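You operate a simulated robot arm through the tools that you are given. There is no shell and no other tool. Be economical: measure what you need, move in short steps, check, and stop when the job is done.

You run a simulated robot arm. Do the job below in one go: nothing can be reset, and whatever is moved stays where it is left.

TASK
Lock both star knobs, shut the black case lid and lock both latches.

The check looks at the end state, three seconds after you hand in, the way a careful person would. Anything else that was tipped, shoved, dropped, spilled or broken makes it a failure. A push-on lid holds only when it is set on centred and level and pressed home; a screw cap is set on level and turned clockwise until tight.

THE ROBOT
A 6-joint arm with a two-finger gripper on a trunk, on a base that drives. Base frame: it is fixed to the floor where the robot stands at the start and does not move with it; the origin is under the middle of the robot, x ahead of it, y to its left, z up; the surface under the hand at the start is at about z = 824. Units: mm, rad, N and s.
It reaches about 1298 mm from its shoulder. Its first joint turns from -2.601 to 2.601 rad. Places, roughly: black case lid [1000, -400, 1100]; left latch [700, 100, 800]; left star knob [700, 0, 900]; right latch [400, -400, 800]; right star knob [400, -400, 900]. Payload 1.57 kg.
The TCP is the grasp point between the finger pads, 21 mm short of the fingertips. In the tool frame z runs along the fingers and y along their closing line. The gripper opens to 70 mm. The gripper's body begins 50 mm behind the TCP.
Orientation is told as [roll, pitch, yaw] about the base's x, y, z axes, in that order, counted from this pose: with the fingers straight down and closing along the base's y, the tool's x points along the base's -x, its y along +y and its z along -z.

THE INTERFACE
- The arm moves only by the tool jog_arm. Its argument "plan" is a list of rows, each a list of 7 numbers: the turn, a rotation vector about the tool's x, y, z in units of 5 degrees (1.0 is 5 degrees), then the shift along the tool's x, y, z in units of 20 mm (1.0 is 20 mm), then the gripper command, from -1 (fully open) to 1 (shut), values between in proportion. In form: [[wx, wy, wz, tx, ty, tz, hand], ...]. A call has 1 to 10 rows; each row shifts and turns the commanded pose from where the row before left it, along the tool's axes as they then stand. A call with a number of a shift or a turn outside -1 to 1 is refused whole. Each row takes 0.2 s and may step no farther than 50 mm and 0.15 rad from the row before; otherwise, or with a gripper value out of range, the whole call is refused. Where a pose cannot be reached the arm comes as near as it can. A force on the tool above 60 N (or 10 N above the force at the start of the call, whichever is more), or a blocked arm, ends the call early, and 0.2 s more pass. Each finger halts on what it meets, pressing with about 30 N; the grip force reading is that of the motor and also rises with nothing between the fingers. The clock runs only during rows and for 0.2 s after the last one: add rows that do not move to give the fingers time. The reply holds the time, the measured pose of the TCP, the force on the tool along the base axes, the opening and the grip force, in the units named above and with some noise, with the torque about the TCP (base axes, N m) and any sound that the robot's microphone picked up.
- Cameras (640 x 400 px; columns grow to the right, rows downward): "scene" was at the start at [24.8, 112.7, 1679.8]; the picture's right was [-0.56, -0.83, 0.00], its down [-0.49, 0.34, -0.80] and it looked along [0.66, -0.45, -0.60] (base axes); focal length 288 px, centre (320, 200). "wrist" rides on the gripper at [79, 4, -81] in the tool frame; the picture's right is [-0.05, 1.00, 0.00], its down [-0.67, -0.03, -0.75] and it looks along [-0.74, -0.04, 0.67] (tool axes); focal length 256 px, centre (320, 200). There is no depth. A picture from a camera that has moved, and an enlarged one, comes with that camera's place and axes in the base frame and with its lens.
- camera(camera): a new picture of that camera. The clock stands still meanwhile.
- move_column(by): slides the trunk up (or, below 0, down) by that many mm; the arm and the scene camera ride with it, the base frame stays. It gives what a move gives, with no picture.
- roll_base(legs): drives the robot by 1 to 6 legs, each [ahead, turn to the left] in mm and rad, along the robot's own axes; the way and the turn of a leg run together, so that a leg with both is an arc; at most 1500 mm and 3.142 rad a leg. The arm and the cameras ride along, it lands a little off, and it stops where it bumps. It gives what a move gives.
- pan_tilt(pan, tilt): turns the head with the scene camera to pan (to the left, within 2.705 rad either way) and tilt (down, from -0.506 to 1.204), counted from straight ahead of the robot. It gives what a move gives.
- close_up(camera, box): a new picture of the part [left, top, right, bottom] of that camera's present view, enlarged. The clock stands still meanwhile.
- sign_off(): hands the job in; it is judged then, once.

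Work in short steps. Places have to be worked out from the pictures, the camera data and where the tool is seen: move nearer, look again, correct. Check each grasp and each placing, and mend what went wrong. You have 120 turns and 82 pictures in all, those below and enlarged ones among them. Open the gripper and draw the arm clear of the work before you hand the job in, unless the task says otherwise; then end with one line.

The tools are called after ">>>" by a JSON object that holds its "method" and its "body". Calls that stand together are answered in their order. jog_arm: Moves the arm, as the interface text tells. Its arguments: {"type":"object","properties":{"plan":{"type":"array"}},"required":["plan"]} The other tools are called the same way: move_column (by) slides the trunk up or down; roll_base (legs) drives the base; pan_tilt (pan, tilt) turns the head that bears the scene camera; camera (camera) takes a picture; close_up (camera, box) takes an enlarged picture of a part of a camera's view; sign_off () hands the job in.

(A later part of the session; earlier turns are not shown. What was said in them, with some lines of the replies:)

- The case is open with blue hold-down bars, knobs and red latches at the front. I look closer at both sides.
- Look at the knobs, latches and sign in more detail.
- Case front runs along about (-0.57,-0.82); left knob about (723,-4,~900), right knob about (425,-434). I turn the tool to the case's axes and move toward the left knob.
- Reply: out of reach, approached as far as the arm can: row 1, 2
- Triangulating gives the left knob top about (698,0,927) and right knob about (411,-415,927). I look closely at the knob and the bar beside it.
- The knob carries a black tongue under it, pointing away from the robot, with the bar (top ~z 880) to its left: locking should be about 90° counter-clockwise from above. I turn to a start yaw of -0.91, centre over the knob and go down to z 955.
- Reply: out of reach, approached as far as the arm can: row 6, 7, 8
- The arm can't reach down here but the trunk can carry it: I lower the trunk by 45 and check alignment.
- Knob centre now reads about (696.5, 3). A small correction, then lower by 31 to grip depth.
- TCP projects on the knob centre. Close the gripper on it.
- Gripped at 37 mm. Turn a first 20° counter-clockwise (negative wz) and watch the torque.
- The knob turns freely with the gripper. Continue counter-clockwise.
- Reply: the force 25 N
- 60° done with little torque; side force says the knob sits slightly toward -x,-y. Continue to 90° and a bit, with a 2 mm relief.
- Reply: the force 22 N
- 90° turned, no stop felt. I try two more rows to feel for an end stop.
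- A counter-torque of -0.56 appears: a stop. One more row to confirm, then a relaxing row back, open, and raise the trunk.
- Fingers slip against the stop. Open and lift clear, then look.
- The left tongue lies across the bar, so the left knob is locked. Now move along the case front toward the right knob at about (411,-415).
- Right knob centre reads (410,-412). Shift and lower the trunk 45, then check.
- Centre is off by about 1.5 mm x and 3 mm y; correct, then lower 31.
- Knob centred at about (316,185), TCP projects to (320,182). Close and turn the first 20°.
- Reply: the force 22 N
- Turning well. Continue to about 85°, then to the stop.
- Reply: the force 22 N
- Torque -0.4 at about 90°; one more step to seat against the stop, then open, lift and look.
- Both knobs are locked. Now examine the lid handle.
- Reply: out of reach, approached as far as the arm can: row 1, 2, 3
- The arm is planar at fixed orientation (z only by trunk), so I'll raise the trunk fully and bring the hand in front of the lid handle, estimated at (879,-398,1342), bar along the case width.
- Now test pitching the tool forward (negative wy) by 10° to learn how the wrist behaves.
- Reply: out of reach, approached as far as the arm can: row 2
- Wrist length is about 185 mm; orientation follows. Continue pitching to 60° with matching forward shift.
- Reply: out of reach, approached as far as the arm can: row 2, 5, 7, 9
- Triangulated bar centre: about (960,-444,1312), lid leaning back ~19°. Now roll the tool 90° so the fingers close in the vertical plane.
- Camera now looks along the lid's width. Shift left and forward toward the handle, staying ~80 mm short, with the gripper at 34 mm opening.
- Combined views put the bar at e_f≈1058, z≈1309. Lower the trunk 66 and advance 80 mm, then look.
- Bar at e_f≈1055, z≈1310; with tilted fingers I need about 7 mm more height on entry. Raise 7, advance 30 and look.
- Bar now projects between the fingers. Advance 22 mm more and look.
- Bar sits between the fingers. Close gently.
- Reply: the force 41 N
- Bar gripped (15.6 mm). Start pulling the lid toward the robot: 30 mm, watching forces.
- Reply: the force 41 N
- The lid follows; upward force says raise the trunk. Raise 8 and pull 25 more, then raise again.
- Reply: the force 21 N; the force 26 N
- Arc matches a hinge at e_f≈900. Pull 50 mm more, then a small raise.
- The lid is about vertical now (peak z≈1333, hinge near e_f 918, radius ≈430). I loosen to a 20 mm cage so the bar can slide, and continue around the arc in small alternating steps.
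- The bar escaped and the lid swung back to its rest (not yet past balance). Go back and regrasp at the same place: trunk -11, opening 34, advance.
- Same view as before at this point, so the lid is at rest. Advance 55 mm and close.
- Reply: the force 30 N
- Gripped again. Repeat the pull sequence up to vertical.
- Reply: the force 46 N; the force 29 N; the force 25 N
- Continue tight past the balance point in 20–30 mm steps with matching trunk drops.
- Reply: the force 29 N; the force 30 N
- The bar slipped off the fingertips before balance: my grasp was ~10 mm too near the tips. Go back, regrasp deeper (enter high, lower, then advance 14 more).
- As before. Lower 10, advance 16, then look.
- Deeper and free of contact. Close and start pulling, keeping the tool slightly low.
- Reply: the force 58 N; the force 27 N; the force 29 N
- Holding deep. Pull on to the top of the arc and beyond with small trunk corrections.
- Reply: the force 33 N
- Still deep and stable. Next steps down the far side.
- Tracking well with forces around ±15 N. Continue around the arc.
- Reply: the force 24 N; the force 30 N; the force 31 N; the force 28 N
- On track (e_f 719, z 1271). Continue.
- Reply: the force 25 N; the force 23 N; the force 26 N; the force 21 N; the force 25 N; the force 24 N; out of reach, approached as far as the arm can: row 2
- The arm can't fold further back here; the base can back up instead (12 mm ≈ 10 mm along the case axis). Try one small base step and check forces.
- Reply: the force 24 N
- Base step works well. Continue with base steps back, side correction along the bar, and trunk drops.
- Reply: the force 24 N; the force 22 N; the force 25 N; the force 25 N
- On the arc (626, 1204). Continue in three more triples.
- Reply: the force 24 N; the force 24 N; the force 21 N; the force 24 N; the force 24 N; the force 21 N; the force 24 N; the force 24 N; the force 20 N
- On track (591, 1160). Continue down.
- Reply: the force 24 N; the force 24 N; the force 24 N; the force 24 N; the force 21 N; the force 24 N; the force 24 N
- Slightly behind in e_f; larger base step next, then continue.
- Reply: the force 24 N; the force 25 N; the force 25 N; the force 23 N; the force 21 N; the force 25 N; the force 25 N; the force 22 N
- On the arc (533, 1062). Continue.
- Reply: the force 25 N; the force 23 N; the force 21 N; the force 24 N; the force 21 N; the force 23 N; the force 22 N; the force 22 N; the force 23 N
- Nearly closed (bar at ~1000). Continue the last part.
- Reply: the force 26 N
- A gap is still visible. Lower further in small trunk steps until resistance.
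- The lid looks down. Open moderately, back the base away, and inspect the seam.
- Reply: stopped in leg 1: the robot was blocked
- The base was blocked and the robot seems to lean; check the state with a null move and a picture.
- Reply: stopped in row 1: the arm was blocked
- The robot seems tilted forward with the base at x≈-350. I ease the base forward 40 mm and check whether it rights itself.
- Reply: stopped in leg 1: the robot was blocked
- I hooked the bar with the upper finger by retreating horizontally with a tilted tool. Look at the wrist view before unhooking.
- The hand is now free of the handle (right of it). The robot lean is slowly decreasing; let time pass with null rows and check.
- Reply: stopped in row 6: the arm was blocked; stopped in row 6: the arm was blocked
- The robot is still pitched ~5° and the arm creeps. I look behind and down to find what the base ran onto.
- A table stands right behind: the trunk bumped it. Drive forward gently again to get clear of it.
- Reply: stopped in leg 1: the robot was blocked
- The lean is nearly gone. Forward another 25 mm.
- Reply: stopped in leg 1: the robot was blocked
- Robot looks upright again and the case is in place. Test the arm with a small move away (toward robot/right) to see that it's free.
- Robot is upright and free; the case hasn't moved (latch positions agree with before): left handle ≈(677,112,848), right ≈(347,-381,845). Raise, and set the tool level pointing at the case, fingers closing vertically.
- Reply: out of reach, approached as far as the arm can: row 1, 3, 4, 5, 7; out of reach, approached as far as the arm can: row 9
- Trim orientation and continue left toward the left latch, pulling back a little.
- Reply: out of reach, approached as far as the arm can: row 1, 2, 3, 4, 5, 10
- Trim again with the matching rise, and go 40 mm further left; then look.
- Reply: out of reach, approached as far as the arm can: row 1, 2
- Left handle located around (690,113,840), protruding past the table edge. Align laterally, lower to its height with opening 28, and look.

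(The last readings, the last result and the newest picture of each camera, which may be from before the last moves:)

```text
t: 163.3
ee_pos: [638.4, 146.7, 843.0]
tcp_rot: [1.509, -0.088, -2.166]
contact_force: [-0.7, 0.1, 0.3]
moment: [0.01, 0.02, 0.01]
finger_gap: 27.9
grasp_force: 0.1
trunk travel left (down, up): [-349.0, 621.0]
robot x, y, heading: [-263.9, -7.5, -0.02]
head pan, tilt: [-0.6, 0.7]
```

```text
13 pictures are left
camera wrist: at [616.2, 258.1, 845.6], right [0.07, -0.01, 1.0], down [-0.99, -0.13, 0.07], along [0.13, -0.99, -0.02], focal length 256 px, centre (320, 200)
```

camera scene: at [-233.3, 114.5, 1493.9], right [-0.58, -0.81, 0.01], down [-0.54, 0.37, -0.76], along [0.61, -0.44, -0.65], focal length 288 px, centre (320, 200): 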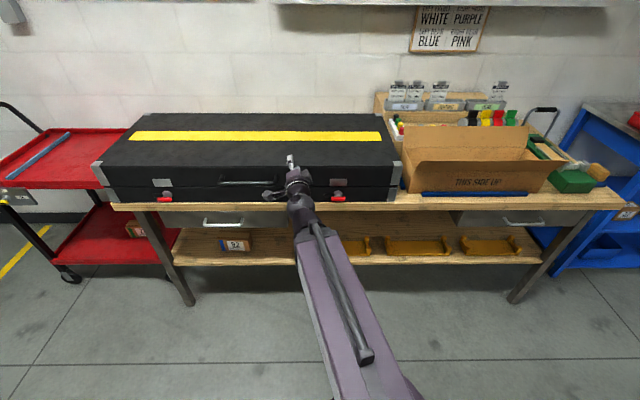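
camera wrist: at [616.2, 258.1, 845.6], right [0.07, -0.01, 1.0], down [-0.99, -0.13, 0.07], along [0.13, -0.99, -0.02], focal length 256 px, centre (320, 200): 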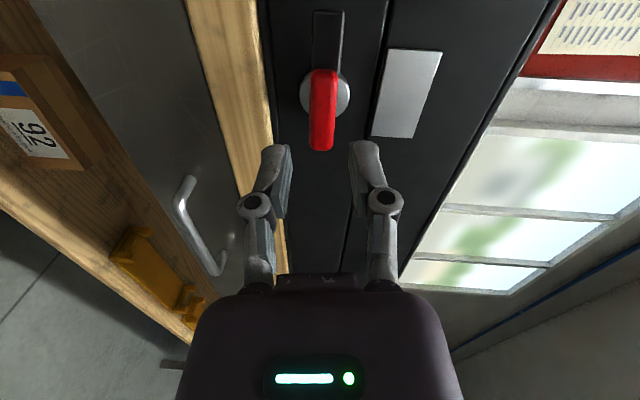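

Well aligned vertically (bar centre z≈841, gap centred). Advance 40 mm and look.

>>> {"method": "jog_arm", "body": {"plan": [[0, 0, 0, 0, 0, 0.7, 0.2], [0, 0, 0, 0, 0, 0.7, 0.2], [0, 0, 0, 0, 0, 0.6, 0.2]]}}

>>> {"method": "camera", "body": {"camera": "wrist"}}

```text
t: 164.1
ee_pos: [671.5, 124.7, 841.6]
tcp_rot: [1.505, -0.087, -2.164]
contact_force: [0.7, -0.2, 0.1]
moment: [0.02, -0.03, -0.01]
finger_gap: 27.9
grasp_force: 0.0
trunk travel left (down, up): [-349.0, 621.0]
robot x, y, heading: [-267.1, -4.0, -0.017]
head pan, tilt: [-0.6, 0.7]
```

```text
12 pictures are left
camera wrist: at [649.7, 236.5, 845.4], right [0.07, -0.01, 1.0], down [-0.99, -0.13, 0.07], along [0.13, -0.99, -0.02], focal length 256 px, centre (320, 200)
```

wrist: 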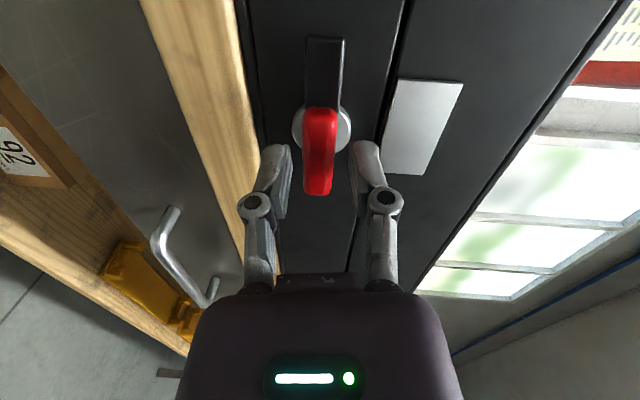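

Handle centre ≈ e_f 508. Advance 20 more and close on it.

>>> {"method": "jog_arm", "body": {"plan": [[0, 0, 0, -0.05, 0, 0.5, 0.2], [0, 0, 0, -0.05, 0, 0.5, 0.2], [0, 0, 0, 0, 0, 0, 0.2]]}}

>>> {"method": "jog_arm", "body": {"plan": [[0, 0, 0, 0, 0, 0, 0.5], [0, 0, 0, 0, 0, 0, 1], [0, 0, 0, 0, 0, 0, 1], [0, 0, 0, 0, 0, 0, 1]]}}

>>> {"method": "camera", "body": {"camera": "wrist"}}

```text
t: 164.9
ee_pos: [686.3, 111.6, 841.0]
tcp_rot: [1.506, -0.087, -2.166]
contact_force: [0.4, -0.2, -1.1]
moment: [-0.01, 0.02, -0.01]
finger_gap: 28.0
grasp_force: 0.1
out of reach, approached as far as the arm can: row 1
trunk travel left (down, up): [-349.0, 621.0]
robot x, y, heading: [-268.6, -3.9, -0.018]
head pan, tilt: [-0.6, 0.7]
```

```text
t: 165.9
ee_pos: [685.5, 112.4, 841.2]
tcp_rot: [1.503, -0.084, -2.165]
contact_force: [-14.3, -0.4, -23.7]
moment: [-0.01, -0.66, 0.15]
finger_gap: 17.4
grasp_force: 31.9
trunk travel left (down, up): [-349.0, 621.0]
robot x, y, heading: [-266.2, -6.0, -0.019]
head pan, tilt: [-0.6, 0.7]
```

```text
11 pictures are left
camera wrist: at [665.0, 223.2, 844.1], right [0.07, -0.01, 1.0], down [-0.99, -0.13, 0.07], along [0.13, -0.99, -0.02], focal length 256 px, centre (320, 200)
```

wrist: 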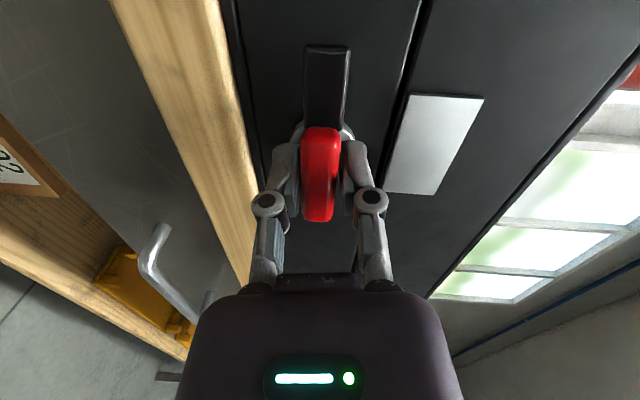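

Handle gripped (17 mm). Turn clockwise as seen from the front (+wz) 30° first.

>>> {"method": "jog_arm", "body": {"plan": [[0, 0, 1, 0, 0, 0, 1], [0, 0, 1, 0, 0, 0, 1], [0, 0, 1, 0, 0, 0, 1], [0, 0, 1, 0, 0, 0, 1], [0, 0, 1, 0, 0, 0, 1], [0, 0, 1, 0, 0, 0, 1]]}}

```text
t: 166.7
ee_pos: [685.1, 111.8, 840.3]
tcp_rot: [1.475, -0.041, -2.145]
contact_force: [-7.8, 6.4, 45.8]
moment: [-0.73, -0.99, 0.35]
finger_gap: 18.1
grasp_force: 32.0
out of reach, approached as far as the arm can: row 1, 2, 3
trunk travel left (down, up): [-349.0, 621.0]
robot x, y, heading: [-270.3, -0.9, -0.021]
head pan, tilt: [-0.6, 0.7]
stopped in row 3: the force on the tool passed its limit at 65 N (the readings are from after the stop); the commanded pose is now the measured one
```

The wrist roll is at its limit in this direction. Release, back off, and roll the tool -180° so the +90° turn ends mid-range.

>>> {"method": "jog_arm", "body": {"plan": [[0, 0, 0, 0, 0, 0, 0], [0, 0, 0, 0, 0, 0, 0], [0, 0, 0, 0, 0, -1, 0], [0, 0, 0, 0, 0, -1, 0], [0, 0, 0, 0, 0, -1, 0], [0, 0, 0, 0, 0, -0.5, 0]]}}

>>> {"method": "jog_arm", "body": {"plan": [[0, 0, -1, 0, 0, 0, 0], [0, 0, -1, 0, 0, 0, 0], [0, 0, -1, 0, 0, 0, 0], [0, 0, -1, 0, 0, 0, 0], [0, 0, -1, 0, 0, 0, 0], [0, 0, -1, 0, 0, 0, 0], [0, 0, -1, 0, 0, 0, 0], [0, 0, -1, 0, 0, 0, 0], [0, 0, -1, 0, 0, 0, 0], [0, 0, -1, 0, 0, 0, 0]]}}

>>> {"method": "jog_arm", "body": {"plan": [[0, 0, -1, 0, 0, 0, 0], [0, 0, -1, 0, 0, 0, 0], [0, 0, -1, 0, 0, 0, 0], [0, 0, -1, 0, 0, 0, 0], [0, 0, -1, 0, 0, 0, 0], [0, 0, -1, 0, 0, 0, 0], [0, 0, -1, 0, 0, 0, 0], [0, 0, -1, 0, 0, 0, 0], [0, 0, -1, 0, 0, 0, 0]]}}

```text
t: 168.1
ee_pos: [631.9, 147.4, 833.4]
tcp_rot: [1.458, -0.048, -2.145]
contact_force: [0.7, 0.2, 0.2]
moment: [-0.04, 0.01, -0.05]
finger_gap: 35.0
grasp_force: 0.0
out of reach, approached as far as the arm can: row 4, 6
trunk travel left (down, up): [-349.0, 621.0]
robot x, y, heading: [-267.4, -4.9, -0.021]
head pan, tilt: [-0.6, 0.7]
```

```text
t: 170.2
ee_pos: [631.8, 147.1, 833.5]
tcp_rot: [1.389, -0.903, -2.006]
contact_force: [0.5, -0.4, -0.1]
moment: [0.02, -0.03, -0.02]
finger_gap: 35.3
grasp_force: 0.0
trunk travel left (down, up): [-349.0, 621.0]
robot x, y, heading: [-270.0, -2.7, -0.02]
head pan, tilt: [-0.6, 0.7]
```

```text
t: 172.2
ee_pos: [631.6, 147.8, 832.3]
tcp_rot: [-0.847, -1.4, 0.275]
contact_force: [0.0, 0.5, -1.0]
moment: [-0.01, 0.03, -0.01]
finger_gap: 34.9
grasp_force: 0.0
trunk travel left (down, up): [-349.0, 621.0]
robot x, y, heading: [-267.0, -6.5, -0.017]
head pan, tilt: [-0.6, 0.7]
```

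Works; continue rolling another ~85°.

>>> {"method": "jog_arm", "body": {"plan": [[0, 0, -1, 0, 0, 0, 0], [0, 0, -1, 0, 0, 0, 0], [0, 0, -1, 0, 0, 0, 0], [0, 0, -1, 0, 0, 0, 0], [0, 0, -1, 0, 0, 0, 0], [0, 0, -1, 0, 0, 0, 0], [0, 0, -1, 0, 0, 0, 0], [0, 0, -1, 0, 0, 0, 0], [0, 0, -1, 0, 0, 0, 0]]}}

>>> {"method": "jog_arm", "body": {"plan": [[0, 0, -1, 0, 0, 0, 0], [0, 0, -1, 0, 0, 0, 0], [0, 0, -1, 0, 0, 0, 0], [0, 0, -1, 0, 0, 0, 0], [0, 0, -1, 0, 0, 0, 0], [0, 0, -1, 0, 0, 0, 0], [0, 0, -1, 0, 0, 0, 0], [0, 0, -0.7, 0, 0, 0, 0]]}}

>>> {"method": "camera", "body": {"camera": "wrist"}}

```text
t: 174.2
ee_pos: [632.9, 148.2, 833.1]
tcp_rot: [-1.428, -0.653, 0.907]
contact_force: [0.6, 0.2, 0.1]
moment: [0.01, 0.02, -0.02]
finger_gap: 34.8
grasp_force: 0.1
trunk travel left (down, up): [-349.0, 621.0]
robot x, y, heading: [-268.3, -2.1, -0.019]
head pan, tilt: [-0.6, 0.7]
```

```text
t: 176.1
ee_pos: [631.6, 147.3, 833.1]
tcp_rot: [-1.459, 0.014, 0.994]
contact_force: [0.3, -0.6, 0.5]
moment: [-0.01, -0.02, 0.0]
finger_gap: 35.0
grasp_force: 0.0
trunk travel left (down, up): [-349.0, 621.0]
robot x, y, heading: [-266.2, -7.6, -0.014]
head pan, tilt: [-0.6, 0.7]
```

```text
10 pictures are left
camera wrist: at [521.4, 125.5, 840.1], right [-0.07, 0.09, -0.99], down [-0.25, 0.96, 0.11], along [0.97, 0.26, -0.05], focal length 256 px, centre (320, 200)
```

wrist: 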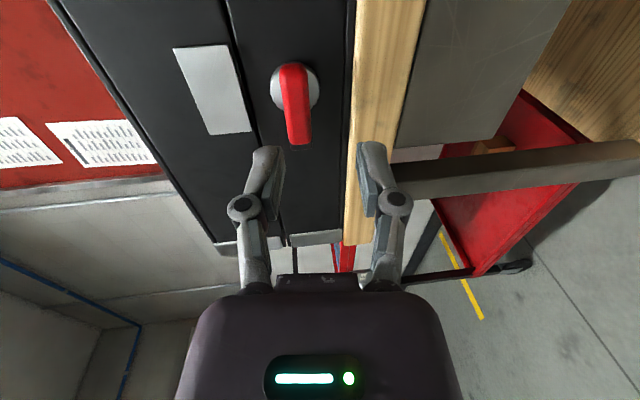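

Set height +8, advance 64 mm to the earlier grip spot and close.

>>> {"method": "move_column", "body": {"by": 8}}

>>> {"method": "jog_arm", "body": {"plan": [[0, 0, 0, 0, 0, 0, 0.2], [0, 0, 0, 0, -0.1, 0.8, 0.2], [0, 0, 0, 0, -0.1, 0.8, 0.2], [0, 0, 0, 0, -0.1, 0.8, 0.2], [0, 0, 0, 0, -0.1, 0.8, 0.2]]}}

>>> {"method": "jog_arm", "body": {"plan": [[0, 0, 0, 0, 0, 0, 0.5], [0, 0, 0, 0, 0, 0, 1], [0, 0, 0, 0, 0, 0, 1], [0, 0, 0, 0, 0, 0, 1]]}}

```text
t: 176.6
ee_pos: [632.2, 148.8, 842.1]
tcp_rot: [-1.46, 0.012, 0.994]
contact_force: [0.3, 0.2, -0.2]
moment: [0.0, -0.03, -0.02]
finger_gap: 34.9
grasp_force: 0.2
trunk travel left (down, up): [-357.0, 613.0]
robot x, y, heading: [-266.8, -4.8, -0.018]
head pan, tilt: [-0.6, 0.7]
```

```text
t: 177.8
ee_pos: [686.2, 111.1, 841.8]
tcp_rot: [-1.462, 0.011, 0.993]
contact_force: [-0.1, -0.3, 0.2]
moment: [-0.01, -0.01, -0.02]
finger_gap: 28.0
grasp_force: 0.0
trunk travel left (down, up): [-357.0, 613.0]
robot x, y, heading: [-267.3, -7.3, -0.021]
head pan, tilt: [-0.6, 0.7]
```

```text
t: 178.8
ee_pos: [685.2, 110.7, 841.7]
tcp_rot: [-1.459, 0.013, 0.993]
contact_force: [-5.7, 1.1, -8.5]
moment: [-0.15, -0.7, 0.29]
finger_gap: 17.7
grasp_force: 31.8
trunk travel left (down, up): [-357.0, 613.0]
robot x, y, heading: [-269.2, -5.4, -0.017]
head pan, tilt: [-0.6, 0.7]
```

Gripped at 17.7. Turn +wz 30°.

>>> {"method": "jog_arm", "body": {"plan": [[0, 0, 1, 0, 0, 0, 1], [0, 0, 1, 0, 0, 0, 1], [0, 0, 1, 0, 0, 0, 1], [0, 0, 1, 0, 0, 0, 1], [0, 0, 1, 0, 0, 0, 1], [0, 0, 1, 0, 0, 0, 1]]}}

>>> {"method": "camera", "body": {"camera": "wrist"}}

```text
t: 180.2
ee_pos: [686.2, 111.6, 840.8]
tcp_rot: [-1.443, -0.511, 0.93]
contact_force: [-2.1, -2.1, -6.3]
moment: [-0.59, -0.77, 0.44]
finger_gap: 18.1
grasp_force: 31.8
trunk travel left (down, up): [-357.0, 613.0]
robot x, y, heading: [-264.0, -7.0, -0.021]
head pan, tilt: [-0.6, 0.7]
```

```text
9 pictures are left
camera wrist: at [578.8, 102.8, 808.8], right [0.22, 0.5, -0.84], down [-0.28, 0.86, 0.44], along [0.94, 0.14, 0.32], focal length 256 px, centre (320, 200)
```

wrist: 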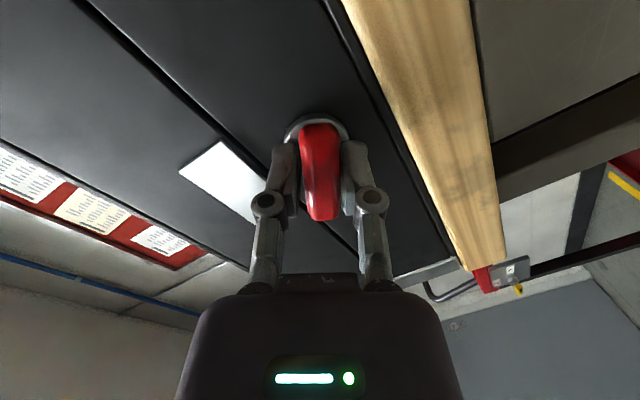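

The handle follows. Continue to 90°.

>>> {"method": "jog_arm", "body": {"plan": [[0, 0, 1, 0, 0, 0, 1], [0, 0, 1, 0, 0, 0, 1], [0, 0, 1, 0, 0, 0, 1], [0, 0, 1, 0, 0, 0, 1], [0, 0, 1, 0, 0, 0, 1], [0, 0, 1, 0, 0, 0, 1]]}}

>>> {"method": "jog_arm", "body": {"plan": [[0, 0, 1, 0, 0, 0, 1], [0, 0, 1, 0, 0, 0, 1], [0, 0, 1, 0, 0, 0, 1], [0, 0, 1, 0, 0, 0, 1], [0, 0, 1, 0, 0, 0, 1], [0, 0, 1, 0, 0, 0, 1]]}}

>>> {"method": "jog_arm", "body": {"plan": [[0, 0, 1, 0, 0, 0, 1]]}}

```text
t: 181.6
ee_pos: [685.6, 112.2, 841.8]
tcp_rot: [-1.358, -1.025, 0.807]
contact_force: [5.9, 0.3, 4.7]
moment: [-0.63, -0.86, -0.2]
finger_gap: 17.3
grasp_force: 31.8
trunk travel left (down, up): [-357.0, 613.0]
robot x, y, heading: [-267.0, -5.7, -0.018]
head pan, tilt: [-0.6, 0.7]
```

```text
t: 183.0
ee_pos: [685.9, 112.5, 842.1]
tcp_rot: [-0.093, -1.461, -0.487]
contact_force: [-5.7, -2.8, -3.0]
moment: [-0.35, -0.5, -0.44]
finger_gap: 16.1
grasp_force: 32.3
trunk travel left (down, up): [-357.0, 613.0]
robot x, y, heading: [-265.3, -3.3, -0.017]
head pan, tilt: [-0.6, 0.7]
```

```text
t: 183.4
ee_pos: [685.9, 111.7, 841.9]
tcp_rot: [0.602, -1.439, -1.186]
contact_force: [-6.1, -3.7, -1.5]
moment: [-0.44, 0.52, -0.34]
finger_gap: 16.5
grasp_force: 32.0
trunk travel left (down, up): [-357.0, 613.0]
robot x, y, heading: [-269.0, -5.4, -0.016]
head pan, tilt: [-0.6, 0.7]
```

Resisting torque now (~-0.66 about the axis): stop reached. Open, back off and look.

>>> {"method": "jog_arm", "body": {"plan": [[0, 0, 0, 0, 0, 0, -0.2], [0, 0, 0, 0, 0, 0, -0.2], [0, 0, 0, 0, 0, -1, -0.2], [0, 0, 0, 0, 0, -1, -0.2], [0, 0, 0, 0, 0, -1, -0.2], [0, 0, 0, 0, 0, -1, -0.2]]}}

>>> {"method": "close_up", "body": {"camera": "scene", "box": [80, 130, 400, 250]}}

```text
t: 184.8
ee_pos: [618.8, 157.0, 841.1]
tcp_rot: [0.601, -1.439, -1.185]
contact_force: [0.1, -1.0, -0.5]
moment: [-0.01, 0.01, -0.02]
finger_gap: 42.2
grasp_force: 0.0
out of reach, approached as far as the arm can: row 4, 6
trunk travel left (down, up): [-357.0, 613.0]
robot x, y, heading: [-265.5, -4.4, -0.021]
head pan, tilt: [-0.6, 0.7]
```

```text
2.00 times, centred on (240, 190) of scene
camera zoom: at [-239.1, 114.4, 1350.8], right [-0.58, -0.81, 0.0], down [-0.52, 0.37, -0.76], along [0.62, -0.44, -0.64], focal length 575 px, centre (480, 220)
```

zoom: 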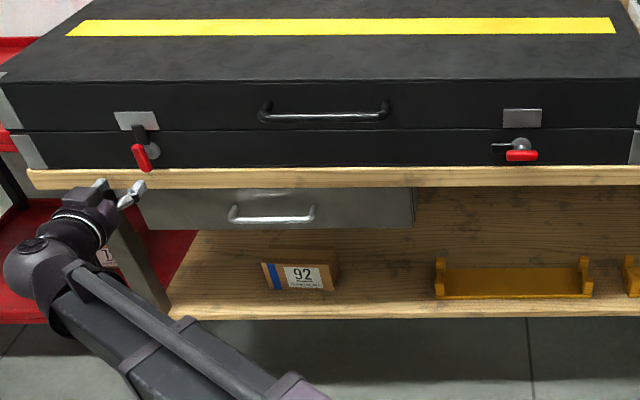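

Left latch tongue is up over its keeper. For the right latch (≈(345,-380,841)) the arm is too close; I raise and retract, roll the tool back -95°, then shift the base left about 140 mm.

>>> {"method": "move_column", "body": {"by": 380}}

>>> {"method": "jog_arm", "body": {"plan": [[0, 0, -1, 0, 0, -1, 0.1], [0, 0, -1, 0, 0, -1, 0.1], [0, 0, -1, 0, 0, -1, 0.1], [0, 0, -1, 0, 0, -1, 0.1], [0, 0, -1, 0, 0, -1, 0.1], [0, 0, -1, 0, 0, -1, 0.1], [0, 0, -1, 0, 0, -1, 0.1], [0, 0, -1, 0, 0, -1, 0.1], [0, 0, -1, 0, 0, -1, 0.1], [0, 0, -1, 0, 0, 0, 0.1]]}}

>>> {"method": "jog_arm", "body": {"plan": [[0, 0, -1, 0, 0, 0, 0.1], [0, 0, -1, 0, 0, 0, 0.1], [0, 0, -1, 0, 0, 0, 0.1], [0, 0, -1, 0, 0, 0, 0.1], [0, 0, -1, 0, 0, 0, 0.1], [0, 0, -1, 0, 0, 0, 0.1], [0, 0, -1, 0, 0, 0, 0.1], [0, 0, -1, 0, 0, 0, 0.1], [0, 0, -1, 0, 0, 0, 0.1]]}}

>>> {"method": "roll_base", "body": {"legs": [[0, 0.6], [250, 0], [0, -0.6]]}}

```text
t: 188.5
ee_pos: [618.7, 157.2, 1221.2]
tcp_rot: [0.597, -1.439, -1.181]
contact_force: [0.1, 1.0, -0.4]
moment: [0.0, 0.01, 0.0]
finger_gap: 42.0
grasp_force: 0.3
trunk travel left (down, up): [-737.0, 233.0]
robot x, y, heading: [-264.5, -4.7, -0.02]
head pan, tilt: [-0.6, 0.7]
```

```text
t: 190.7
ee_pos: [468.1, 255.6, 1223.1]
tcp_rot: [-1.423, -0.767, 0.889]
contact_force: [0.4, 0.2, 0.8]
moment: [0.01, 0.0, 0.01]
finger_gap: 31.5
grasp_force: 0.1
out of reach, approached as far as the arm can: row 2, 4, 6, 8
trunk travel left (down, up): [-737.0, 233.0]
robot x, y, heading: [-264.7, -7.9, -0.024]
head pan, tilt: [-0.6, 0.7]
```

```text
t: 192.7
ee_pos: [468.6, 254.2, 1221.5]
tcp_rot: [-1.465, 0.012, 0.994]
contact_force: [0.7, 0.5, 0.4]
moment: [-0.04, 0.03, 0.02]
finger_gap: 31.7
grasp_force: 0.1
trunk travel left (down, up): [-737.0, 233.0]
robot x, y, heading: [-266.9, -7.0, -0.019]
head pan, tilt: [-0.6, 0.7]
```

```text
t: 199.5
ee_pos: [675.2, 386.6, 1221.2]
tcp_rot: [-1.462, 0.014, 0.987]
contact_force: [-0.1, -0.1, 0.3]
moment: [0.05, -0.01, 0.0]
finger_gap: 31.4
grasp_force: 0.1
trunk travel left (down, up): [-737.0, 233.0]
robot x, y, heading: [-64.8, 104.2, -0.022]
head pan, tilt: [-0.6, 0.7]
```

Now back 195 mm straight (staying ahead of the table behind).

>>> {"method": "roll_base", "body": {"legs": [[-195, 0]]}}

```text
t: 200.9
ee_pos: [642.0, 376.3, 1220.7]
tcp_rot: [-1.463, 0.015, 0.974]
contact_force: [0.6, 0.5, 0.0]
moment: [0.0, 0.0, -0.06]
finger_gap: 31.5
grasp_force: 0.0
trunk travel left (down, up): [-737.0, 233.0]
robot x, y, heading: [-98.6, 88.2, -0.065]
head pan, tilt: [-0.6, 0.7]
stopped in leg 1: the robot was blocked; the commanded pose is now the measured one
```

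Blocked after ~35 mm. Look behind.

>>> {"method": "pan_tilt", "body": {"pan": 2.2, "tilt": 1.0}}

>>> {"method": "camera", "body": {"camera": "scene"}}

```text
t: 203.4
ee_pos: [640.5, 373.7, 1222.0]
tcp_rot: [-1.464, 0.013, 0.973]
contact_force: [-0.4, -0.5, -0.5]
moment: [0.02, -0.02, 0.01]
finger_gap: 31.7
grasp_force: 0.1
trunk travel left (down, up): [-737.0, 233.0]
robot x, y, heading: [-99.8, 88.4, -0.061]
head pan, tilt: [2.201, 1.0]
```

```text
7 pictures are left
camera scene: at [-171.0, 321.0, 1707.4], right [0.84, 0.54, 0.0], down [0.45, -0.71, -0.54], along [-0.29, 0.46, -0.84], focal length 288 px, centre (320, 200)
```

scene: 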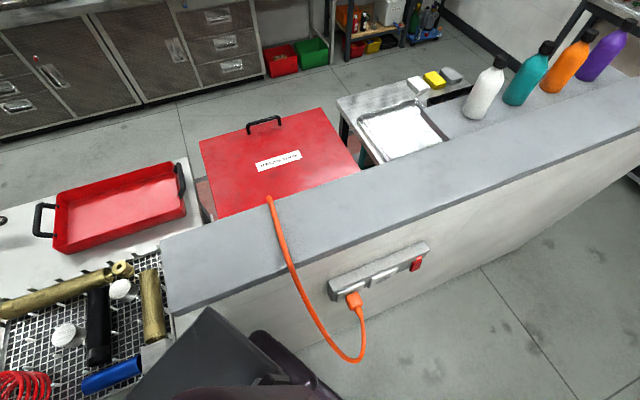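

A half wall stands behind on the left (the raised elbow hit it). Better to go to the right side of the latch; check the floor behind-right first.

>>> {"method": "pan_tilt", "body": {"pan": -2.3, "tilt": 0.9}}

>>> {"method": "camera", "body": {"camera": "scene"}}

```text
t: 207.0
ee_pos: [640.4, 372.8, 1222.6]
tcp_rot: [-1.465, 0.01, 0.975]
contact_force: [1.0, 0.3, -1.4]
moment: [0.03, 0.0, 0.02]
finger_gap: 31.3
grasp_force: 0.0
trunk travel left (down, up): [-737.0, 233.0]
robot x, y, heading: [-98.4, 91.2, -0.065]
head pan, tilt: [-2.3, 0.901]
```

```text
6 pictures are left
camera scene: at [-187.5, 209.3, 1714.6], right [-0.7, 0.71, 0.0], down [0.56, 0.55, -0.62], along [-0.44, -0.44, -0.78], focal length 288 px, centre (320, 200)
```

scene: 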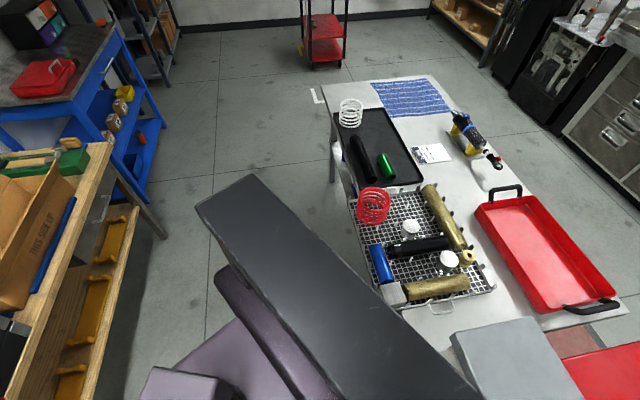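

Corridor to the right is clear. Raise fully, go forward a little, turn left, reverse along the bench to the right side of the latch, and turn back.

>>> {"method": "move_column", "body": {"by": 230}}

>>> {"method": "roll_base", "body": {"legs": [[35, 0], [0, 1.014], [-582, 0]]}}

```text
t: 209.4
ee_pos: [641.4, 373.1, 1453.1]
tcp_rot: [-1.464, 0.011, 0.973]
contact_force: [0.7, -0.9, 0.8]
moment: [0.01, 0.03, -0.02]
finger_gap: 31.4
grasp_force: 0.0
trunk travel left (down, up): [-967.0, 3.0]
robot x, y, heading: [-97.1, 90.2, -0.064]
head pan, tilt: [-2.3, 0.901]
```

```text
t: 217.7
ee_pos: [-248.6, 380.8, 1454.0]
tcp_rot: [-1.465, 0.014, 1.969]
contact_force: [0.4, -0.7, 0.6]
moment: [-0.04, -0.02, 0.0]
finger_gap: 31.2
grasp_force: 0.0
trunk travel left (down, up): [-967.0, 3.0]
robot x, y, heading: [-417.2, -391.4, 0.941]
head pan, tilt: [-2.3, 0.901]
```

Reached. Turn right back to heading ≈0.

>>> {"method": "roll_base", "body": {"legs": [[0, -0.94]]}}

>>> {"method": "pan_tilt", "body": {"pan": 0.1, "tilt": 0.75}}

```text
t: 221.5
ee_pos: [294.8, -51.3, 1453.8]
tcp_rot: [-1.463, 0.013, 1.052]
contact_force: [-0.3, 1.0, -1.0]
moment: [-0.03, 0.01, 0.02]
finger_gap: 31.5
grasp_force: 0.0
trunk travel left (down, up): [-967.0, 3.0]
robot x, y, heading: [-416.5, -408.6, 0.027]
head pan, tilt: [-2.3, 0.901]
```

```text
t: 223.7
ee_pos: [296.0, -50.7, 1452.2]
tcp_rot: [-1.465, 0.013, 1.053]
contact_force: [-0.1, 0.5, 0.2]
moment: [0.0, 0.0, 0.01]
finger_gap: 31.6
grasp_force: 0.1
trunk travel left (down, up): [-967.0, 3.0]
robot x, y, heading: [-418.7, -407.1, 0.031]
head pan, tilt: [0.099, 0.75]
```

Base is placed well. Trim yaw and move the hand in front of the right latch (e_f 440, e_l -116).

>>> {"method": "jog_arm", "body": {"plan": [[0, 1, 0, 0, 0, 0, 0.1], [0, 0, 0, 1, 0, 0.68, 0.1], [0, 0, 0, 1, 0, 0.68, 0.1], [0, 0, 0, 1, 0, 0.68, 0.1], [0, 0, 0, 1, 0, 0.68, 0.1], [0, 0, 0, 1, 0, 0.68, 0.1], [0, 0, 0, 1, 0, 0.68, 0.1], [0, 0, 0, 1, 0, 0.68, 0.1], [0, 0, 0, 1, 0, 0.68, 0.1], [0, 0, 0, 1, 0, 0.68, 0.1]]}}

>>> {"method": "jog_arm", "body": {"plan": [[0, 0, 0, 1, 0, 0.68, 0.1], [0, 0, 0, 1, 0, 0.68, 0.1], [0, 0, 0, 1, 0, 0.68, 0.1], [0, 0, 0, 0, 0, 0, 0.1]]}}

```text
t: 225.9
ee_pos: [294.2, -269.2, 1451.7]
tcp_rot: [-1.462, 0.022, 0.97]
contact_force: [-0.1, -0.2, 0.7]
moment: [0.02, 0.01, 0.02]
finger_gap: 31.6
grasp_force: 0.0
out of reach, approached as far as the arm can: row 4, 8
trunk travel left (down, up): [-967.0, 3.0]
robot x, y, heading: [-418.7, -405.8, 0.032]
head pan, tilt: [0.099, 0.75]
```

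```text
t: 226.9
ee_pos: [293.8, -339.6, 1451.9]
tcp_rot: [-1.465, 0.022, 0.969]
contact_force: [0.0, -0.3, 0.0]
moment: [0.0, -0.03, 0.0]
finger_gap: 31.4
grasp_force: 0.1
out of reach, approached as far as the arm can: row 2
trunk travel left (down, up): [-967.0, 3.0]
robot x, y, heading: [-420.9, -407.2, 0.028]
head pan, tilt: [0.099, 0.75]
```

In position. Lower the trunk by 608 to latch height and look.

>>> {"method": "move_column", "body": {"by": -608}}

>>> {"method": "camera", "body": {"camera": "wrist"}}

```text
refused: -608 is not a number from -400 to 400
```

```text
5 pictures are left
camera wrist: at [182.5, -358.3, 1459.2], right [-0.07, 0.09, -0.99], down [-0.23, 0.97, 0.1], along [0.97, 0.23, -0.05], focal length 256 px, centre (320, 200)
```

wrist: 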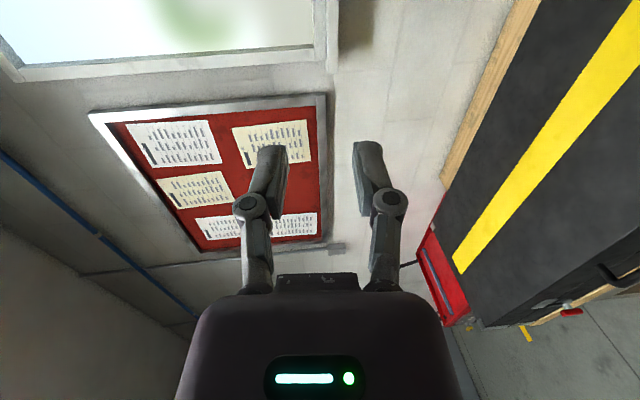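

Split the descent in two.

>>> {"method": "move_column", "body": {"by": -400}}

>>> {"method": "move_column", "body": {"by": -209}}

>>> {"method": "camera", "body": {"camera": "wrist"}}

```text
t: 230.8
ee_pos: [292.7, -340.1, 1052.7]
tcp_rot: [-1.465, 0.021, 0.967]
contact_force: [0.5, 0.2, 0.7]
moment: [0.03, -0.02, 0.03]
finger_gap: 31.7
grasp_force: 0.1
trunk travel left (down, up): [-567.0, 403.0]
robot x, y, heading: [-418.3, -405.1, 0.027]
head pan, tilt: [0.099, 0.75]
```

```text
t: 233.0
ee_pos: [293.8, -340.2, 843.8]
tcp_rot: [-1.464, 0.02, 0.97]
contact_force: [0.2, 0.3, -0.2]
moment: [0.01, 0.02, -0.03]
finger_gap: 31.4
grasp_force: 0.0
trunk travel left (down, up): [-358.0, 612.0]
robot x, y, heading: [-418.1, -409.3, 0.03]
head pan, tilt: [0.099, 0.75]
```

```text
4 pictures are left
camera wrist: at [182.5, -359.0, 850.3], right [-0.07, 0.09, -0.99], down [-0.23, 0.97, 0.1], along [0.97, 0.23, -0.05], focal length 256 px, centre (320, 200)
```

wrist: 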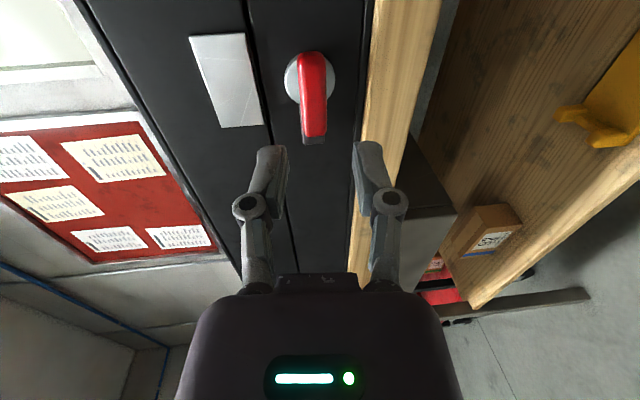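

Aligned like the left one. Lower 2, advance 64 mm, close and check.

>>> {"method": "move_column", "body": {"by": -2}}

>>> {"method": "jog_arm", "body": {"plan": [[0, 0, 0, 0.17, 0, 0, 0.2], [0, 0, 0, 0, -0.1, 0.8, 0.2], [0, 0, 0, 0, -0.1, 0.8, 0.2], [0, 0, 0, 0, -0.1, 0.8, 0.2], [0, 0, 0, 0, -0.1, 0.8, 0.2], [0, 0, 0, 0, 0, 0, 0.2]]}}

>>> {"method": "jog_arm", "body": {"plan": [[0, 0, 0, 0, 0, 0, 0.5], [0, 0, 0, 0, 0, 0, 1], [0, 0, 0, 0, 0, 0, 1], [0, 0, 0, 0, 0, 0, 1]]}}

```text
t: 233.5
ee_pos: [293.1, -338.9, 839.9]
tcp_rot: [-1.464, 0.022, 0.968]
contact_force: [-0.4, 0.4, 0.0]
moment: [0.0, -0.01, -0.01]
finger_gap: 31.5
grasp_force: 0.1
trunk travel left (down, up): [-356.0, 614.0]
robot x, y, heading: [-416.9, -409.5, 0.029]
head pan, tilt: [0.099, 0.75]
```

```text
t: 234.9
ee_pos: [343.9, -379.8, 841.6]
tcp_rot: [-1.465, 0.021, 0.969]
contact_force: [0.5, 0.0, -0.8]
moment: [0.02, 0.03, 0.01]
finger_gap: 28.1
grasp_force: 0.0
trunk travel left (down, up): [-356.0, 614.0]
robot x, y, heading: [-421.8, -406.0, 0.034]
head pan, tilt: [0.099, 0.75]
```

```text
t: 235.9
ee_pos: [345.5, -377.2, 840.8]
tcp_rot: [-1.464, 0.021, 0.968]
contact_force: [-2.6, 0.6, -8.8]
moment: [-0.18, -0.71, 0.12]
finger_gap: 17.6
grasp_force: 32.4
trunk travel left (down, up): [-356.0, 614.0]
robot x, y, heading: [-417.5, -407.6, 0.029]
head pan, tilt: [0.099, 0.75]
```

Gripped at 17.6 mm. Turn +90° in steps as on the left.

>>> {"method": "jog_arm", "body": {"plan": [[0, 0, 1, 0, 0, 0, 1], [0, 0, 1, 0, 0, 0, 1], [0, 0, 1, 0, 0, 0, 1], [0, 0, 1, 0, 0, 0, 1], [0, 0, 1, 0, 0, 0, 1], [0, 0, 1, 0, 0, 0, 1]]}}

>>> {"method": "jog_arm", "body": {"plan": [[0, 0, 1, 0, 0, 0, 1], [0, 0, 1, 0, 0, 0, 1], [0, 0, 1, 0, 0, 0, 1], [0, 0, 1, 0, 0, 0, 1], [0, 0, 1, 0, 0, 0, 1], [0, 0, 1, 0, 0, 0, 1]]}}

>>> {"method": "jog_arm", "body": {"plan": [[0, 0, 1, 0, 0, 0, 1], [0, 0, 1, 0, 0, 0, 1], [0, 0, 1, 0, 0, 0, 1], [0, 0, 1, 0, 0, 0, 1], [0, 0, 1, 0, 0, 0, 1], [0, 0, 1, 0, 0, 0, 1]]}}

>>> {"method": "jog_arm", "body": {"plan": [[0, 0, 1, 0, 0, 0, 1]]}}

```text
t: 237.3
ee_pos: [344.4, -378.9, 843.3]
tcp_rot: [-1.449, -0.5, 0.91]
contact_force: [-1.9, 2.4, 1.5]
moment: [-0.59, -0.83, 0.44]
finger_gap: 17.6
grasp_force: 32.2
trunk travel left (down, up): [-356.0, 614.0]
robot x, y, heading: [-417.6, -409.6, 0.027]
head pan, tilt: [0.099, 0.75]
```

```text
t: 238.7
ee_pos: [342.6, -381.0, 842.4]
tcp_rot: [-1.374, -1.019, 0.796]
contact_force: [1.0, -7.3, 13.0]
moment: [-0.62, -0.81, -0.25]
finger_gap: 16.6
grasp_force: 32.3
trunk travel left (down, up): [-356.0, 614.0]
robot x, y, heading: [-418.1, -406.8, 0.027]
head pan, tilt: [0.099, 0.75]
```

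```text
t: 240.1
ee_pos: [343.4, -380.0, 844.1]
tcp_rot: [-0.168, -1.464, -0.438]
contact_force: [-11.9, -15.2, 6.4]
moment: [-0.48, -0.53, -0.33]
finger_gap: 16.1
grasp_force: 32.1
trunk travel left (down, up): [-356.0, 614.0]
robot x, y, heading: [-419.4, -405.6, 0.027]
head pan, tilt: [0.099, 0.75]
```

```text
t: 240.5
ee_pos: [342.0, -381.0, 843.8]
tcp_rot: [0.568, -1.445, -1.18]
contact_force: [-13.3, -17.3, 6.2]
moment: [-0.54, 0.46, -0.22]
finger_gap: 16.3
grasp_force: 31.9
trunk travel left (down, up): [-356.0, 614.0]
robot x, y, heading: [-419.0, -409.5, 0.027]
head pan, tilt: [0.099, 0.75]
```

Same stop torque as on the left. Open wide, back off straight, and view the front.

>>> {"method": "jog_arm", "body": {"plan": [[0, 0, 0, 0, 0, 0, -0.2], [0, 0, 0, 0, 0, 0, -0.2], [0, 0, 0, 0, 0, -1, -0.2], [0, 0, 0, 0, 0, -1, -0.2], [0, 0, 0, 0, 0, -1, -0.2], [0, 0, 0, 0, 0, -0.6, -0.2]]}}

>>> {"method": "camera", "body": {"camera": "scene"}}

```text
t: 241.9
ee_pos: [285.8, -338.9, 841.6]
tcp_rot: [0.555, -1.447, -1.164]
contact_force: [-0.2, 0.2, -0.1]
moment: [-0.01, 0.0, -0.01]
finger_gap: 41.7
grasp_force: 0.2
out of reach, approached as far as the arm can: row 4, 6
trunk travel left (down, up): [-356.0, 614.0]
robot x, y, heading: [-418.4, -407.1, 0.031]
head pan, tilt: [0.099, 0.75]
```

```text
3 pictures are left
camera scene: at [-386.1, -229.6, 1345.5], right [0.13, -0.99, 0.0], down [-0.68, -0.09, -0.73], along [0.73, 0.09, -0.68], focal length 288 px, centre (320, 200)
```

scene: 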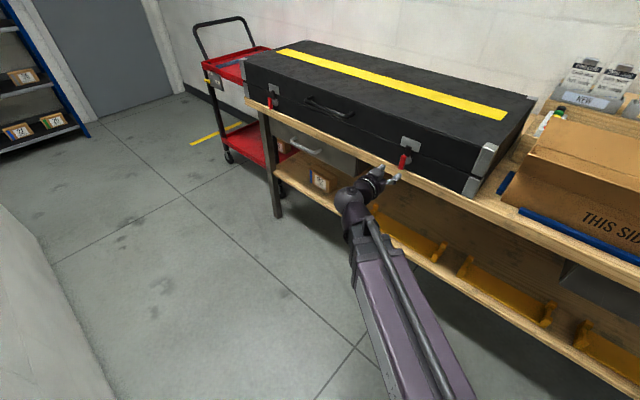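

Both handles appear vertical. Zoom in on each latch.

>>> {"method": "close_up", "body": {"camera": "scene", "box": [380, 125, 440, 180]}}

>>> {"method": "close_up", "body": {"camera": "scene", "box": [245, 70, 305, 120]}}

```text
7.27 times, centred on (410, 152) of scene
camera zoom: at [-386.1, -229.6, 1345.5], right [0.13, -0.99, 0.0], down [-0.68, -0.09, -0.73], along [0.73, 0.09, -0.68], focal length 2092 px, centre (-334, 546)
```

zoom: 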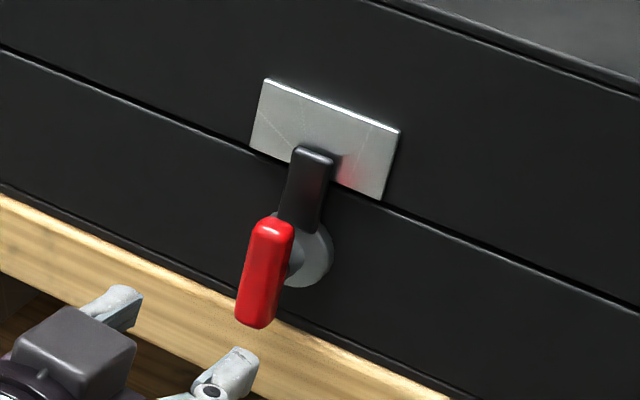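

```text
8.00 times, centred on (275, 95) of scene
camera zoom: at [-386.1, -229.6, 1345.5], right [0.13, -0.99, 0.0], down [-0.68, -0.09, -0.73], along [0.73, 0.09, -0.68], focal length 2301 px, centre (680, 1040)
```

zoom: 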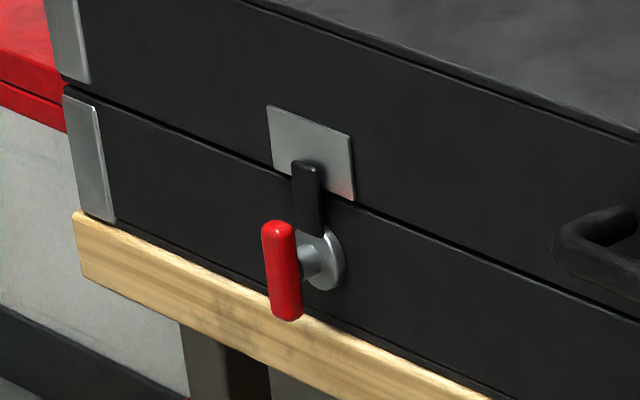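

Both tongues lie over their keepers and the lid seam is closed. Open fully and raise the arm clear.

>>> {"method": "jog_arm", "body": {"plan": [[0, 0, 0, 0, 0, 0, -1], [0, 0, 0, 0, 0, 0, -1], [0, 0, 0, 0, 0, 0, -1]]}}

>>> {"method": "move_column", "body": {"by": 350}}

```text
t: 242.7
ee_pos: [286.1, -339.0, 841.8]
tcp_rot: [0.557, -1.446, -1.164]
contact_force: [0.3, 0.2, 0.6]
moment: [-0.01, 0.05, 0.04]
finger_gap: 69.9
grasp_force: 0.0
trunk travel left (down, up): [-356.0, 614.0]
robot x, y, heading: [-418.2, -407.5, 0.028]
head pan, tilt: [0.099, 0.75]
```

```text
t: 246.1
ee_pos: [285.1, -338.4, 1191.2]
tcp_rot: [0.556, -1.446, -1.164]
contact_force: [-0.5, 0.0, -0.5]
moment: [0.0, 0.02, 0.0]
finger_gap: 70.2
grasp_force: 0.0
trunk travel left (down, up): [-706.0, 264.0]
robot x, y, heading: [-415.7, -408.0, 0.03]
head pan, tilt: [0.099, 0.75]
```

Everything is locked and the arm is clear; handing in.

>>> {"method": "sign_off", "body": {}}

```text
The job is handed in.
```

Both star knobs are locked, the lid is shut and both latches are locked, and I handed in with the gripper open and the arm raised clear. While backing up, the trunk bumped the table behind it and the base was blocked at the half wall; I saw nothing tipped or fallen in the pictures afterwards, though I did not check every item there.
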